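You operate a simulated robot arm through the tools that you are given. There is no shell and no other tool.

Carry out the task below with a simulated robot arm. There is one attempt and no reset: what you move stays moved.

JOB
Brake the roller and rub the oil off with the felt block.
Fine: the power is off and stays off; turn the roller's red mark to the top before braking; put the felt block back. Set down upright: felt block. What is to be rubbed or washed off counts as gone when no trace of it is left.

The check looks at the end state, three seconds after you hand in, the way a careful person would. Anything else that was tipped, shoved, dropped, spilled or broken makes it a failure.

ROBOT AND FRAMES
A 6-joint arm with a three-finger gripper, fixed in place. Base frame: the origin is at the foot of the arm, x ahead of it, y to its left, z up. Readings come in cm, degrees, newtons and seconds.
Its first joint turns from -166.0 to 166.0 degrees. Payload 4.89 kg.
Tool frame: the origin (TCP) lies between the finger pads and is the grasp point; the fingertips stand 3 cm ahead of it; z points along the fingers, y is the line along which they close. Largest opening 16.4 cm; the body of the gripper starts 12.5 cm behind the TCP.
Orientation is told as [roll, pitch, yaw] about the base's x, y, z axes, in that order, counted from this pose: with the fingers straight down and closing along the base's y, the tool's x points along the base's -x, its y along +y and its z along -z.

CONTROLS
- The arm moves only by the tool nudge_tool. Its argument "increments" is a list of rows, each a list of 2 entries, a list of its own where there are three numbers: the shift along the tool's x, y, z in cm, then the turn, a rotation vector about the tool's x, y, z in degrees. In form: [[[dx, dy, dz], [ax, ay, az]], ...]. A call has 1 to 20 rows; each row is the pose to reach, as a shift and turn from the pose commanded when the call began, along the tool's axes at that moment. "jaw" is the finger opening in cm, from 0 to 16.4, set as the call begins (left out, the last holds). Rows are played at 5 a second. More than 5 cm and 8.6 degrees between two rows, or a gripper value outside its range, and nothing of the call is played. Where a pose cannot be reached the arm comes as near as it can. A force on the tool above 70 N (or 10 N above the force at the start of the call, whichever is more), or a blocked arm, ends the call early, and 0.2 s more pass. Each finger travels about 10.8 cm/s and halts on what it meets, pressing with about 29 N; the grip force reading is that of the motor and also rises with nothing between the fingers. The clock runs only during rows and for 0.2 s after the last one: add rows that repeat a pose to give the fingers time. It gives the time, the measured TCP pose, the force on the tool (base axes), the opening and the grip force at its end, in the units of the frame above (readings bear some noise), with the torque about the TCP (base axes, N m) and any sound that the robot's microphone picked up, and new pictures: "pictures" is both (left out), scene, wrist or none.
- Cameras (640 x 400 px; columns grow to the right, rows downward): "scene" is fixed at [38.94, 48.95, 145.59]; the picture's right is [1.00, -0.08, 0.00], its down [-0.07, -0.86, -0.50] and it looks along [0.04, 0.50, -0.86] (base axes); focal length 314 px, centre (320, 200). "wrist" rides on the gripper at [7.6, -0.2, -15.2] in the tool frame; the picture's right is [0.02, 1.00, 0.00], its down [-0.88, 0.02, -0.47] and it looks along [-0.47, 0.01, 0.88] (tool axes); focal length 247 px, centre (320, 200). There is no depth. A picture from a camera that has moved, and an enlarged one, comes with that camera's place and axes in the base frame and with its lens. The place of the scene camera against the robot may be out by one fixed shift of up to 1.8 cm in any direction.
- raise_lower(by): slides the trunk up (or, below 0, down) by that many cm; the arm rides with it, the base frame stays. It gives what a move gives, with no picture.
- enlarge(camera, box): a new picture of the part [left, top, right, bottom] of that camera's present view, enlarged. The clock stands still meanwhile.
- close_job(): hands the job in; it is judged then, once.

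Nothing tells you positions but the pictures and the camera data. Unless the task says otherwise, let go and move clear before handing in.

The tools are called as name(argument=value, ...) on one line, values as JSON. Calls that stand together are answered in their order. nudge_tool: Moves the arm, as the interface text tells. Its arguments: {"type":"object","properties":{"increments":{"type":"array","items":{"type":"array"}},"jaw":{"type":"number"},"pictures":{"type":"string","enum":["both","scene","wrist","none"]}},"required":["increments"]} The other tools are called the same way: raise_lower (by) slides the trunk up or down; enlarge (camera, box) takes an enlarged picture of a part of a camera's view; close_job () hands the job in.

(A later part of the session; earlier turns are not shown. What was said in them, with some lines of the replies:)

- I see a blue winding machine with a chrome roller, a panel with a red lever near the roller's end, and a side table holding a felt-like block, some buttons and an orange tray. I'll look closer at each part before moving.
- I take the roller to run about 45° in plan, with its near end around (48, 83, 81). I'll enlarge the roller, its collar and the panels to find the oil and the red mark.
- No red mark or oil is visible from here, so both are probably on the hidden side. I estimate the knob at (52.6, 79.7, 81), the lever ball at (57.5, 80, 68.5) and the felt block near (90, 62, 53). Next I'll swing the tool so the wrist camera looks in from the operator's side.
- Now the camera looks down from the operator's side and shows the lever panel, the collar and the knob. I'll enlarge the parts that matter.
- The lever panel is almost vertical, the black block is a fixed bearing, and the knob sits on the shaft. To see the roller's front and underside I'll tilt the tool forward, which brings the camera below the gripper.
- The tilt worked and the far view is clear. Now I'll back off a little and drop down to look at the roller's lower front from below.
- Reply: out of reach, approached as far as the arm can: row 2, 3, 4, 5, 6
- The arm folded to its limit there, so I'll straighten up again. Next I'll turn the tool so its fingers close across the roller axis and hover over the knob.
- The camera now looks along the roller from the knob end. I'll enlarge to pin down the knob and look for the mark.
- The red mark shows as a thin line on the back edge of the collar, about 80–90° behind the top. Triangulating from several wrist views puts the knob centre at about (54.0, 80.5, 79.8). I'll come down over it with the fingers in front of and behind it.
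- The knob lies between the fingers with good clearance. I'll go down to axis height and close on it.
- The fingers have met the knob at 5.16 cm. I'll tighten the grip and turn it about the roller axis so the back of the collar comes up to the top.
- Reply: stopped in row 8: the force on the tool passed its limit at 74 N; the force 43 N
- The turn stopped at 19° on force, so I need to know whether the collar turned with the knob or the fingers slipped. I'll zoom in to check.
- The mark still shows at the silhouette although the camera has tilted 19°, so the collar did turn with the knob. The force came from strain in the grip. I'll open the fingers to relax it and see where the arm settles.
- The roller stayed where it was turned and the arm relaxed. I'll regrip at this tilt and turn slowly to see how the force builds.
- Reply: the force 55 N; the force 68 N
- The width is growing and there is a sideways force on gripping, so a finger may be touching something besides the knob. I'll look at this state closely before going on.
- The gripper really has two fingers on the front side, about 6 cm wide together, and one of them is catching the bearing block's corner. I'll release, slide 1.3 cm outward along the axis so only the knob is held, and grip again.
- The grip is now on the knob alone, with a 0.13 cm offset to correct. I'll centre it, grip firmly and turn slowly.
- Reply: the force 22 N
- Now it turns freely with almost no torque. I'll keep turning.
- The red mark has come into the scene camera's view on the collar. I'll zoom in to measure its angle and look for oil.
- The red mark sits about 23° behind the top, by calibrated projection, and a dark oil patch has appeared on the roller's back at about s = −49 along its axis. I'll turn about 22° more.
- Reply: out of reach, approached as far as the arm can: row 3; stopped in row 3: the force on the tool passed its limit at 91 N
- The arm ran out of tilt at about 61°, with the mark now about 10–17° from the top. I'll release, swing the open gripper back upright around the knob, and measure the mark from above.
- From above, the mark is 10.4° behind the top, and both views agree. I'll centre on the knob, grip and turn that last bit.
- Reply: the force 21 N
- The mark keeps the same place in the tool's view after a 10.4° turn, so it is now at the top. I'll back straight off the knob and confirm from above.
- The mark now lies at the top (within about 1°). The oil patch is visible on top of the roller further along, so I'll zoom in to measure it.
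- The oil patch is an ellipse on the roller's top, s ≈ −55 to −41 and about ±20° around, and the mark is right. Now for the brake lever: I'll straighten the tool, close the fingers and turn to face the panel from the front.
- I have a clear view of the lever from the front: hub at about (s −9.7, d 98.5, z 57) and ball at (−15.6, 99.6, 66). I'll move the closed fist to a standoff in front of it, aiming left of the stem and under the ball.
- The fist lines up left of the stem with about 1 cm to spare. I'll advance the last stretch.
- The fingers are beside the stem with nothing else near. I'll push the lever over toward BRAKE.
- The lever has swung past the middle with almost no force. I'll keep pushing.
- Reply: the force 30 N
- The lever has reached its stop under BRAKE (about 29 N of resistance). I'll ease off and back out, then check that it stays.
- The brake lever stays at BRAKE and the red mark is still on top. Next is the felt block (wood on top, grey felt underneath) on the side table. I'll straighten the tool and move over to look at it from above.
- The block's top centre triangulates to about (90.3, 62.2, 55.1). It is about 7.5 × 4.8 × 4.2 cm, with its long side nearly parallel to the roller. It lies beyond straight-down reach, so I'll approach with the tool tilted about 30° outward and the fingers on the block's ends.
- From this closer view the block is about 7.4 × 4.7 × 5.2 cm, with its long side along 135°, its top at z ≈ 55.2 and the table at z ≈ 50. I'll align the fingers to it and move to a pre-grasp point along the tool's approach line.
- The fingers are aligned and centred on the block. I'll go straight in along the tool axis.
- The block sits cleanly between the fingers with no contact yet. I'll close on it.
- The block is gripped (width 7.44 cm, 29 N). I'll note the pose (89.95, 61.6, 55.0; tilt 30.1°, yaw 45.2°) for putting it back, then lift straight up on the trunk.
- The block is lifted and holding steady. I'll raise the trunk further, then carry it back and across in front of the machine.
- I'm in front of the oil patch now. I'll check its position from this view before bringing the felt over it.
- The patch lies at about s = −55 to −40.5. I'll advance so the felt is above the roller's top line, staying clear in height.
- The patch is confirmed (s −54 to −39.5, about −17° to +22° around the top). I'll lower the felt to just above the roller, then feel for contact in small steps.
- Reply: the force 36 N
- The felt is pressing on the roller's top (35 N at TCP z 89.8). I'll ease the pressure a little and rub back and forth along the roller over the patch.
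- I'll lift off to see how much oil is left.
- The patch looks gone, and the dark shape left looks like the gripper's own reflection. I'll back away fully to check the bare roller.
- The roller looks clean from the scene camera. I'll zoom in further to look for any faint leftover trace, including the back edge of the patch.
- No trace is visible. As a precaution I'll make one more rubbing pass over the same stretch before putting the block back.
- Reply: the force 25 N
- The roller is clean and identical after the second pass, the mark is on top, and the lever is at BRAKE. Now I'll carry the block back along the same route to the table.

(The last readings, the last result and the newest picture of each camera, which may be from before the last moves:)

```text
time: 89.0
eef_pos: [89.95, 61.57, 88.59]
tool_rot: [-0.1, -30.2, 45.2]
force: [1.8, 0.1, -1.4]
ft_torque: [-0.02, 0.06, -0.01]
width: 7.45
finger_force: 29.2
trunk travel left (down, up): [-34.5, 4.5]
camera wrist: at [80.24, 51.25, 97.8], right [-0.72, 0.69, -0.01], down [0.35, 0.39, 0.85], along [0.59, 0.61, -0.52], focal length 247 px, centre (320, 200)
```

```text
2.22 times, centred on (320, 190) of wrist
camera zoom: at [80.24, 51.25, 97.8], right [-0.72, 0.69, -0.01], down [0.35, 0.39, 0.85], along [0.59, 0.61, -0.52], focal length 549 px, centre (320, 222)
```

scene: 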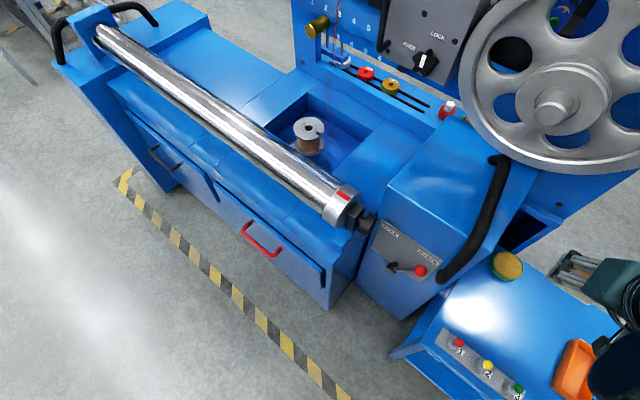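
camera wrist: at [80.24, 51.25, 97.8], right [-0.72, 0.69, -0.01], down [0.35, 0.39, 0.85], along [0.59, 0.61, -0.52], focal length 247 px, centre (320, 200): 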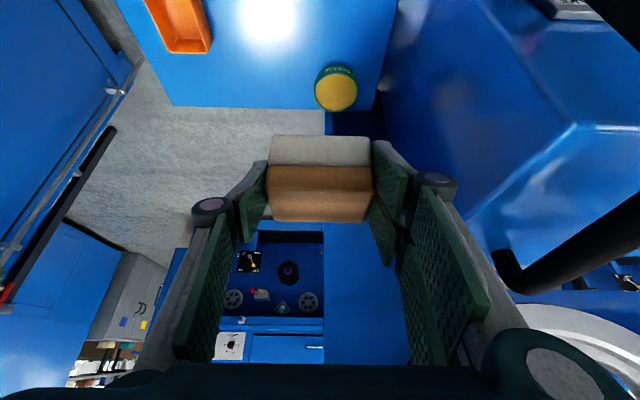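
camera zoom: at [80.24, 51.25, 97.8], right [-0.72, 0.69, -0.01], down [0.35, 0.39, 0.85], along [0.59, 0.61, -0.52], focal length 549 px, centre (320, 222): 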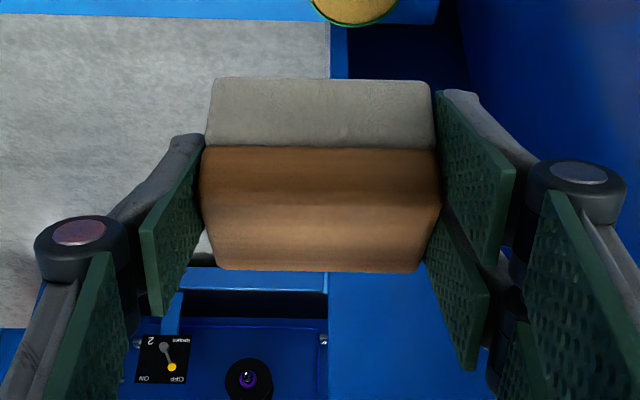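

The block slid about 0.25 cm up in the grip while rubbing but is still square. I'll lower it over its old spot, leaving the last centimetre for a careful touch-down.

raise_lower(by=-30)

nudge_tool(increments=[[[0, 0, 0], [0, 0, 0]]])

enlarge(camera="scene", box=[400, 240, 640, 400])

```text
time: 92.0
eef_pos: [89.86, 61.42, 58.67]
tool_rot: [-0.1, -30.1, 45.3]
force: [-0.4, -1.2, -0.9]
ft_torque: [0.03, 0.0, 0.01]
width: 7.48
finger_force: 29.6
trunk travel left (down, up): [-4.5, 34.5]
```

```text
time: 92.4
eef_pos: [90.09, 61.44, 58.66]
tool_rot: [-0.1, -30.1, 45.2]
force: [0.1, 0.5, -0.7]
ft_torque: [-0.01, 0.01, -0.01]
width: 7.47
finger_force: 29.2
trunk travel left (down, up): [-4.5, 34.5]
camera wrist: at [80.17, 51.18, 67.88], right [-0.72, 0.69, -0.01], down [0.35, 0.39, 0.85], along [0.59, 0.61, -0.52], focal length 247 px, centre (320, 200)
```

scene: 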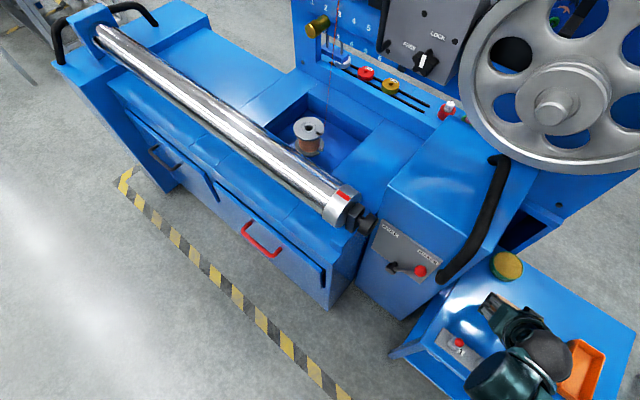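
wrist: 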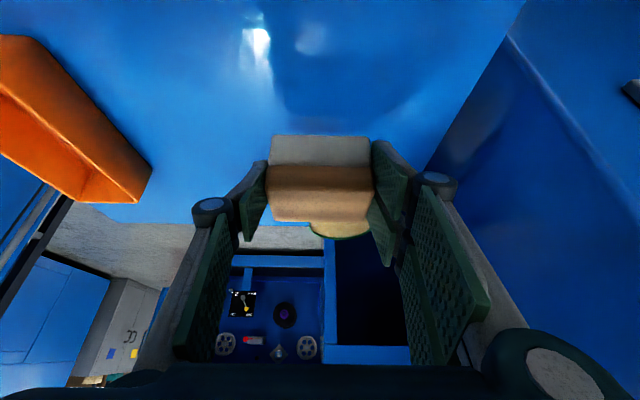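

```text
2.50 times, centred on (520, 320) of scene
camera zoom: at [38.94, 48.95, 145.59], right [1.0, -0.08, 0.0], down [-0.07, -0.86, -0.5], along [0.04, 0.5, -0.86], focal length 785 px, centre (-180, -100)
```

zoom: 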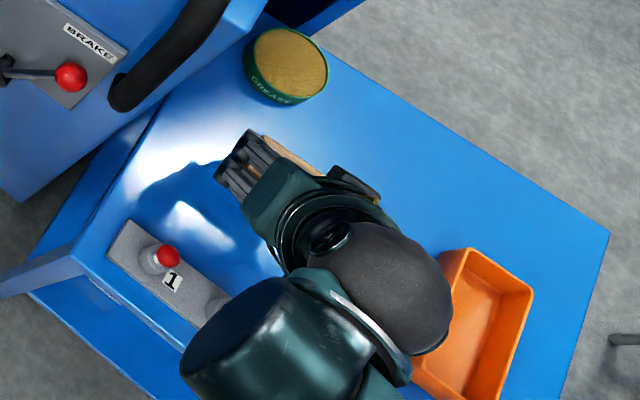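

nudge_tool(increments=[[[0.6, 0, 1.04], [0, 0, 0]], [[1.2, 0, 2.08], [0, 0, 0]], [[1.7, 0, 2.95], [0, 0, 0]], [[1.7, 0, 2.95], [0, 0, 0]]], pictures="none")

nudge_tool(increments=[[[0.08, 0, 0.13], [0, 0, 0]], [[0.15, 0, 0.26], [0, 0, 0]], [[0.23, 0, 0.39], [0, 0, 0]], [[0.23, 0, 0.39], [0, 0, 0]]], pictures="wrist")

```text
time: 93.4
eef_pos: [90.07, 61.45, 55.28]
tool_rot: [-0.1, -30.2, 45.4]
force: [-1.1, 0.1, -0.4]
ft_torque: [-0.02, 0.0, 0.03]
width: 7.48
finger_force: 28.8
trunk travel left (down, up): [-4.5, 34.5]
```

```text
time: 94.4
eef_pos: [90.12, 61.29, 54.86]
tool_rot: [-0.1, -30.3, 45.2]
force: [0.7, 0.0, 1.9]
ft_torque: [0.06, -0.11, -0.05]
width: 7.43
finger_force: 28.8
trunk travel left (down, up): [-4.5, 34.5]
camera wrist: at [80.19, 51.15, 64.05], right [-0.72, 0.69, -0.01], down [0.35, 0.39, 0.85], along [0.59, 0.61, -0.52], focal length 247 px, centre (320, 200)
```

wrist: 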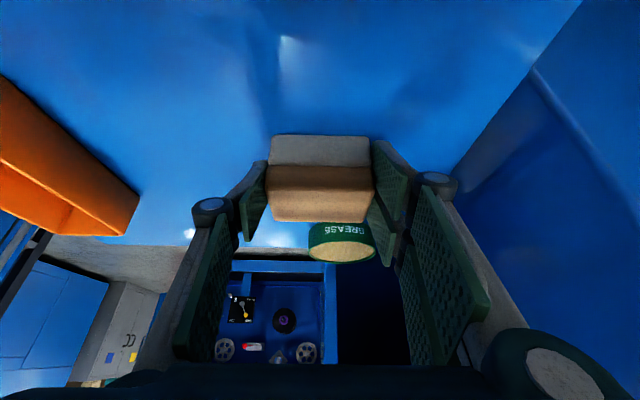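

Contact is just starting (1.9 N). I'll trim 0.2 cm sideways to match the original spot and settle it the last millimetre.

nudge_tool(increments=[[[-0.1, 0, -0.17], [0, 0, 0]], [[-0.1, 0.2, -0.17], [0, 0, 0]], [[0, 0.2, 0], [0, 0, 0]], [[0.05, 0.2, 0.08], [0, 0, 0]], [[0.05, 0.2, 0.08], [0, 0, 0]]], pictures="none")

```text
time: 95.6
eef_pos: [89.88, 61.59, 54.8]
tool_rot: [0.0, -30.2, 45.2]
force: [-0.7, -3.1, 17.5]
ft_torque: [0.19, -0.14, 0.02]
width: 7.45
finger_force: 29.1
trunk travel left (down, up): [-4.5, 34.5]
```

The block is firmly on the table. I'll ease the pressure a touch and open the fingers.

nudge_tool(increments=[[[-0.05, 0, -0.09], [0, 0, 0]], [[-0.05, 0, -0.09], [0, 0, 0]]], pictures="none")

nudge_tool(increments=[[[0, 0, 0], [0, 0, 0]], [[0, 0, 0], [0, 0, 0]], [[0, 0, 0], [0, 0, 0]], [[0, 0, 0], [0, 0, 0]]], jaw=12)

enlarge(camera="wrist", box=[200, 100, 440, 280])

```text
time: 96.2
eef_pos: [89.89, 61.67, 54.8]
tool_rot: [0.0, -30.2, 45.4]
force: [-2.4, -2.8, 6.9]
ft_torque: [0.06, -0.07, 0.05]
width: 7.48
finger_force: 28.7
trunk travel left (down, up): [-4.5, 34.5]
```

```text
time: 97.2
eef_pos: [89.85, 61.65, 54.76]
tool_rot: [-0.1, -30.1, 45.3]
force: [1.4, -1.0, -0.1]
ft_torque: [-0.02, 0.03, -0.01]
width: 12.0
finger_force: 0.1
trunk travel left (down, up): [-4.5, 34.5]
camera wrist: at [80.05, 51.35, 64.02], right [-0.72, 0.69, -0.01], down [0.35, 0.39, 0.85], along [0.59, 0.61, -0.52], focal length 247 px, centre (320, 200)
```

scene: 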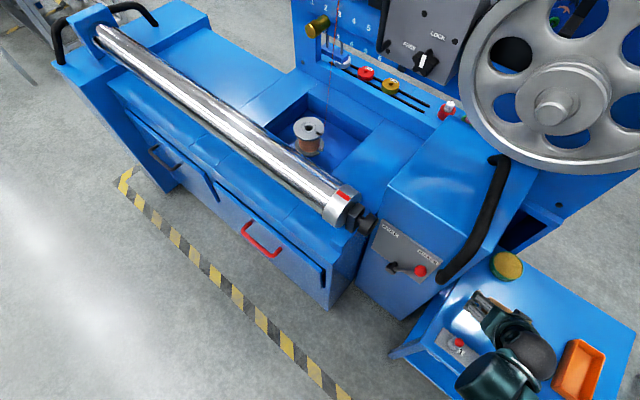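
wrist: 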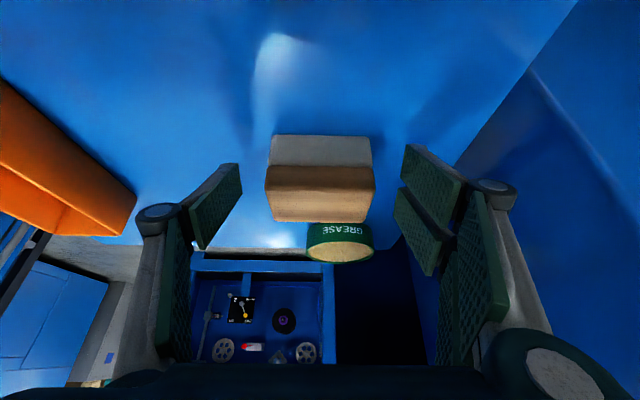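

```text
2.22 times, centred on (320, 190) of wrist
camera zoom: at [80.05, 51.35, 64.02], right [-0.72, 0.69, -0.01], down [0.35, 0.39, 0.85], along [0.59, 0.61, -0.52], focal length 549 px, centre (320, 222)
```

zoom: 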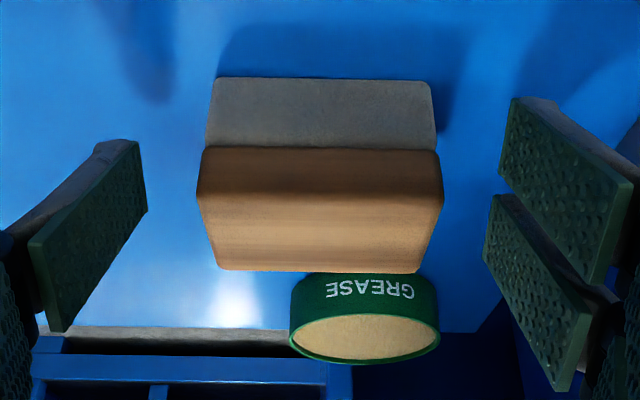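

The block is standing where it was, felt down. I'll back out along the approach line and rise clear.

nudge_tool(increments=[[[0, 0, -3], [0, 0, 0]], [[0, 0, -7], [0, 0, 0]], [[0, 0, -11], [0, 0, 0]], [[0, 0, -15], [0, 0, 0]], [[0, 0, -19], [0, 0, 0]], [[0, 0, -22], [0, 0, 0]], [[0, 0, -22], [0, 0, 0]]])

enlarge(camera="wrist", box=[200, 40, 440, 220])

```text
time: 98.8
eef_pos: [82.01, 53.64, 73.79]
tool_rot: [-0.2, -30.3, 45.2]
force: [0.7, 0.5, -1.6]
ft_torque: [-0.02, 0.0, 0.03]
width: 12.01
finger_force: 0.1
trunk travel left (down, up): [-4.5, 34.5]
camera wrist: at [72.16, 43.47, 83.15], right [-0.72, 0.69, -0.01], down [0.35, 0.39, 0.85], along [0.59, 0.61, -0.52], focal length 247 px, centre (320, 200)
```

scene: 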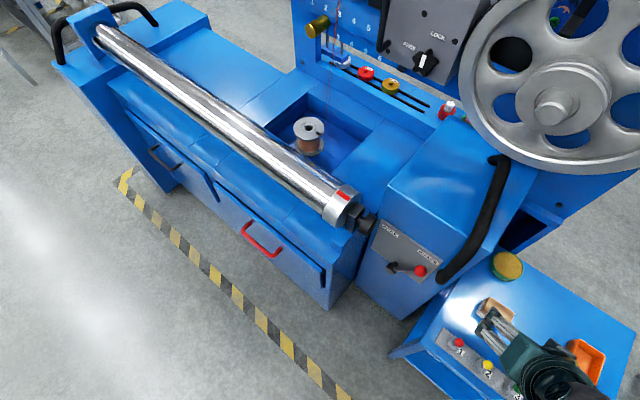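
wrist: 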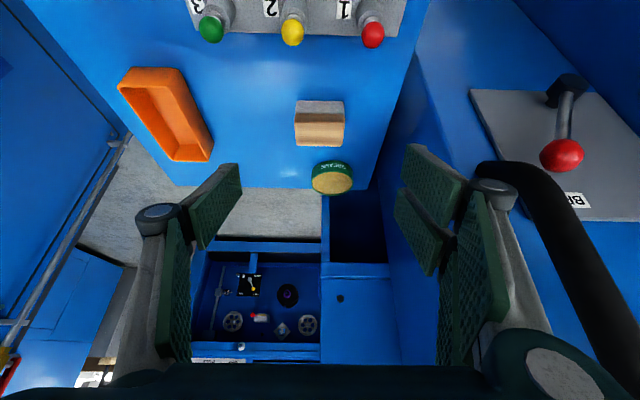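

```text
2.22 times, centred on (320, 130) of wrist
camera zoom: at [72.16, 43.47, 83.15], right [-0.72, 0.69, -0.01], down [0.35, 0.39, 0.85], along [0.59, 0.61, -0.52], focal length 549 px, centre (320, 356)
```

zoom: 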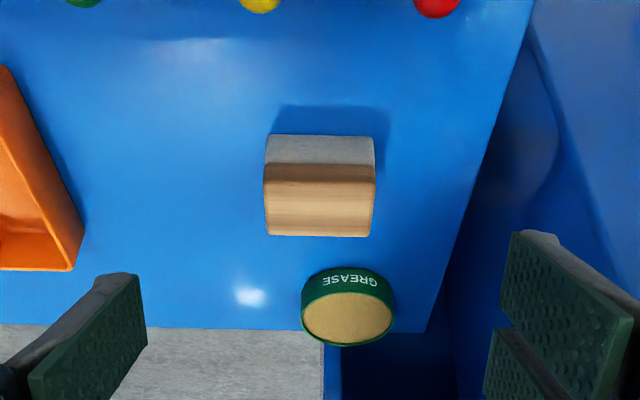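

The block is in its place, upright, and its neighbours are untouched. I'll raise clear and take one closer look at the roller with the wrist camera to be sure no trace is left.

raise_lower(by=26)

nudge_tool(increments=[[[3.2, 0, -1.8], [0, 0, 0]], [[6.4, 0, -3.7], [0, 0, 0]], [[9.5, 0, -5.5], [0, 0, 0]], [[9.5, 0, -5.5], [0, 0, 0]]], jaw=16)

enlarge(camera="scene", box=[400, 240, 640, 400])

enlarge(camera="scene", box=[300, 160, 460, 300])

```text
time: 101.5
eef_pos: [82.11, 53.88, 99.95]
tool_rot: [-0.1, -30.3, 45.2]
force: [0.8, 0.0, -0.9]
ft_torque: [0.02, -0.01, 0.02]
width: 12.01
finger_force: 0.1
trunk travel left (down, up): [-30.5, 8.5]
```

```text
time: 102.5
eef_pos: [74.27, 45.79, 99.92]
tool_rot: [-0.1, -30.2, 45.3]
force: [0.1, -1.3, 0.5]
ft_torque: [0.01, -0.02, 0.01]
width: 16.01
finger_force: 0.0
trunk travel left (down, up): [-30.5, 8.5]
camera wrist: at [64.41, 35.52, 109.1], right [-0.72, 0.69, -0.01], down [0.35, 0.39, 0.85], along [0.59, 0.61, -0.52], focal length 247 px, centre (320, 200)
```

scene: 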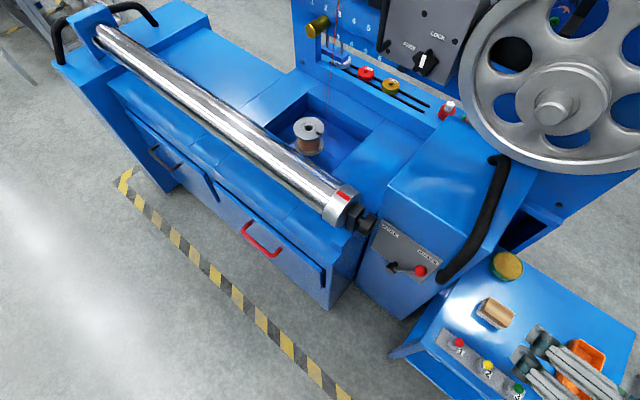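
wrist: 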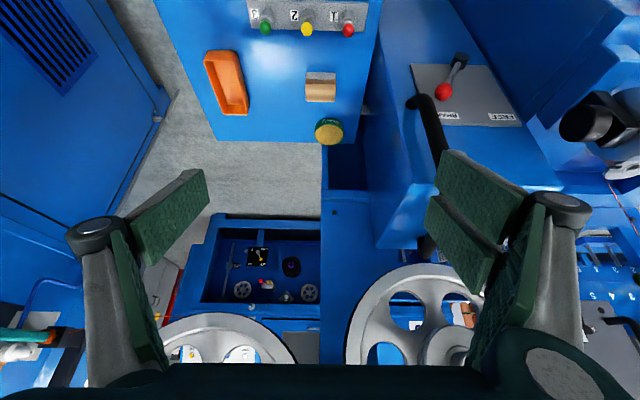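

```text
2.50 times, centred on (520, 320) of scene
camera zoom: at [38.94, 48.95, 145.59], right [1.0, -0.08, 0.0], down [-0.07, -0.86, -0.5], along [0.04, 0.5, -0.86], focal length 785 px, centre (-180, -100)
```

zoom: 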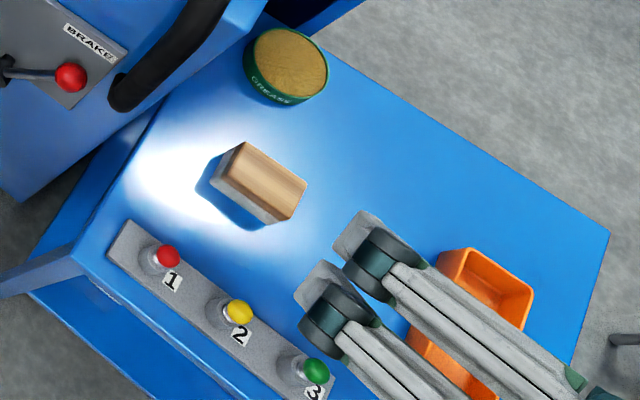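

```text
2.86 times, centred on (380, 230) of scene
camera zoom: at [38.94, 48.95, 145.59], right [1.0, -0.08, 0.0], down [-0.07, -0.86, -0.5], along [0.04, 0.5, -0.86], focal length 898 px, centre (149, 114)
```

zoom: 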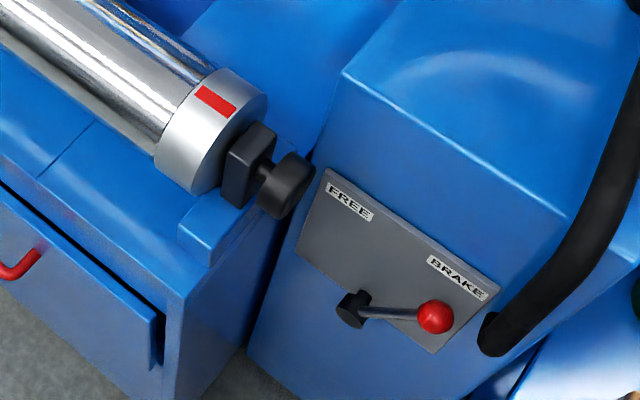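

Everything on the table matches the starting picture, and the mark and lever are right. I'll sweep across in front of the roller for a last close look at the wiped area.

nudge_tool(increments=[[[0, 4, 0], [0, 0, 0]], [[0, 8, 0], [0, 0, 0]], [[0, 12, 0], [0, 0, 0]], [[0, 16, 0], [0, 0, 0]], [[0, 20, 0], [0, 0, 0]], [[0, 24, 0], [0, 0, 0]], [[0, 28, 0], [0, 0, 0]], [[0, 32, 0], [0, 0, 0]], [[0, 36, 0], [0, 0, 0]], [[0, 40, 0], [0, 0, 0]], [[0, 44, 0], [0, 0, 0]], [[0, 48, 0], [0, 0, 0]], [[0, 52, 0], [0, 0, 0]], [[0, 56, 0], [0, 0, 0]], [[0, 60, 0], [0, 0, 0]], [[0, 64, 0], [0, 0, 0]], [[0, 64, 0], [0, 0, 0]]])

enlarge(camera="wrist", box=[140, 80, 460, 240])

enlarge(camera="wrist", box=[230, 90, 390, 170])

```text
time: 106.1
eef_pos: [28.56, 91.07, 99.81]
tool_rot: [-0.1, -30.2, 45.4]
force: [-0.4, 0.9, -0.7]
ft_torque: [-0.03, -0.07, -0.08]
width: 16.02
finger_force: 0.0
trunk travel left (down, up): [-30.5, 8.5]
camera wrist: at [18.73, 80.77, 108.98], right [-0.72, 0.69, -0.01], down [0.35, 0.39, 0.85], along [0.59, 0.61, -0.52], focal length 247 px, centre (320, 200)
```

scene: 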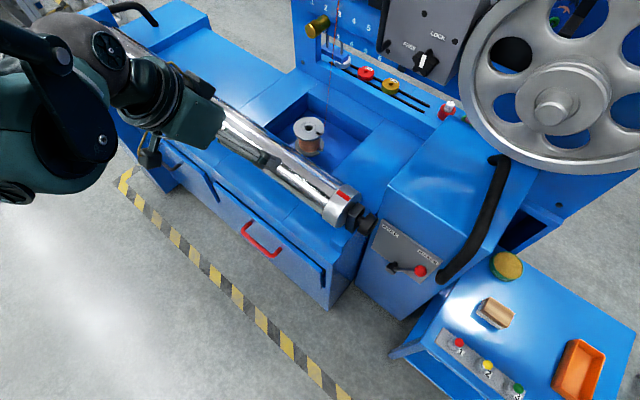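
wrist: 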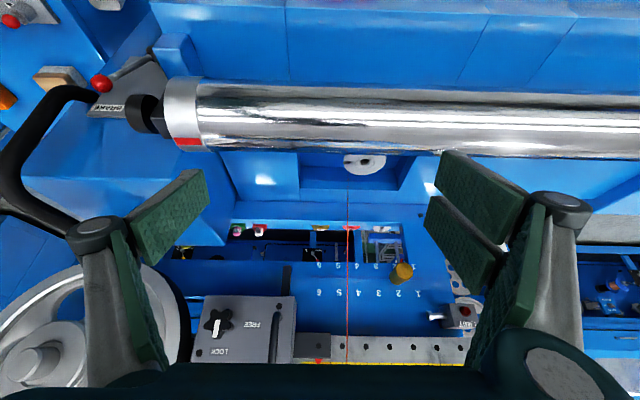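

```text
2.00 times, centred on (300, 160) of wrist
camera zoom: at [18.73, 80.77, 108.98], right [-0.72, 0.69, -0.01], down [0.35, 0.39, 0.85], along [0.59, 0.61, -0.52], focal length 494 px, centre (360, 280)
```

zoom: 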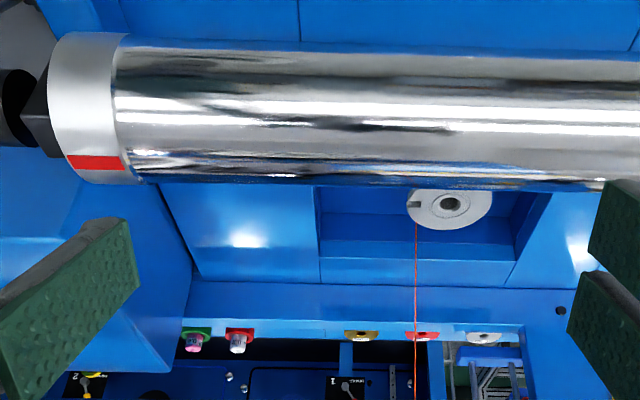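

```text
4.00 times, centred on (310, 130) of wrist
camera zoom: at [18.73, 80.77, 108.98], right [-0.72, 0.69, -0.01], down [0.35, 0.39, 0.85], along [0.59, 0.61, -0.52], focal length 988 px, centre (360, 480)
```

zoom: 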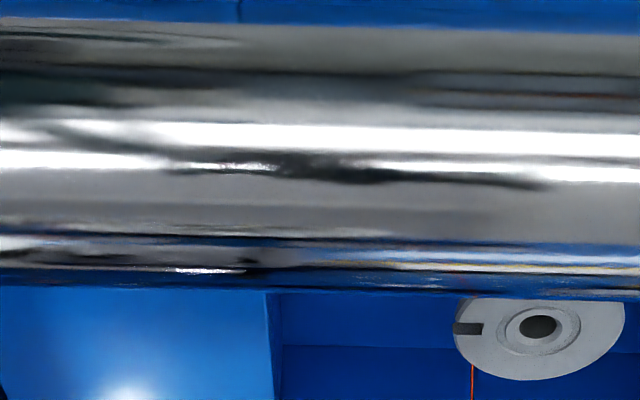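

The wiped area is clean; the only dark streak left is the arm's reflection, away from where the patch was. The red mark is on top, the lever is at BRAKE, the felt block is back in place felt down, nothing else has been touched, and the arm is clear, so I'm handing in.

close_job()

```text
The job is handed in.
```

The roller is braked, the oil is rubbed off, and the felt block is back in its place. I've handed the job in, but no result has come back yet.

- **Red mark:** I turned the roller by its end knob until the mark was at the top, within about 1° as measured from above, and only then braked it.
- **Brake:** The lever is at its stop under BRAKE and stayed there after I let go. I did not test the brake by trying to turn the roller.
- **Oil:** I made two rubbing passes over the patch. Close-ups from both cameras show no trace left there. I could not see all of the roller's lower back side, so I can only vouch for what was in view.
- **Felt block:** It stands felt side down where it was before, to within a few millimetres.
- **Everything else:** I left the power buttons alone. While I was gripping the knob, the gripper pressed against the roller's bearing block and the arm twice stopped on its force limit. I saw nothing moved or damaged by it.
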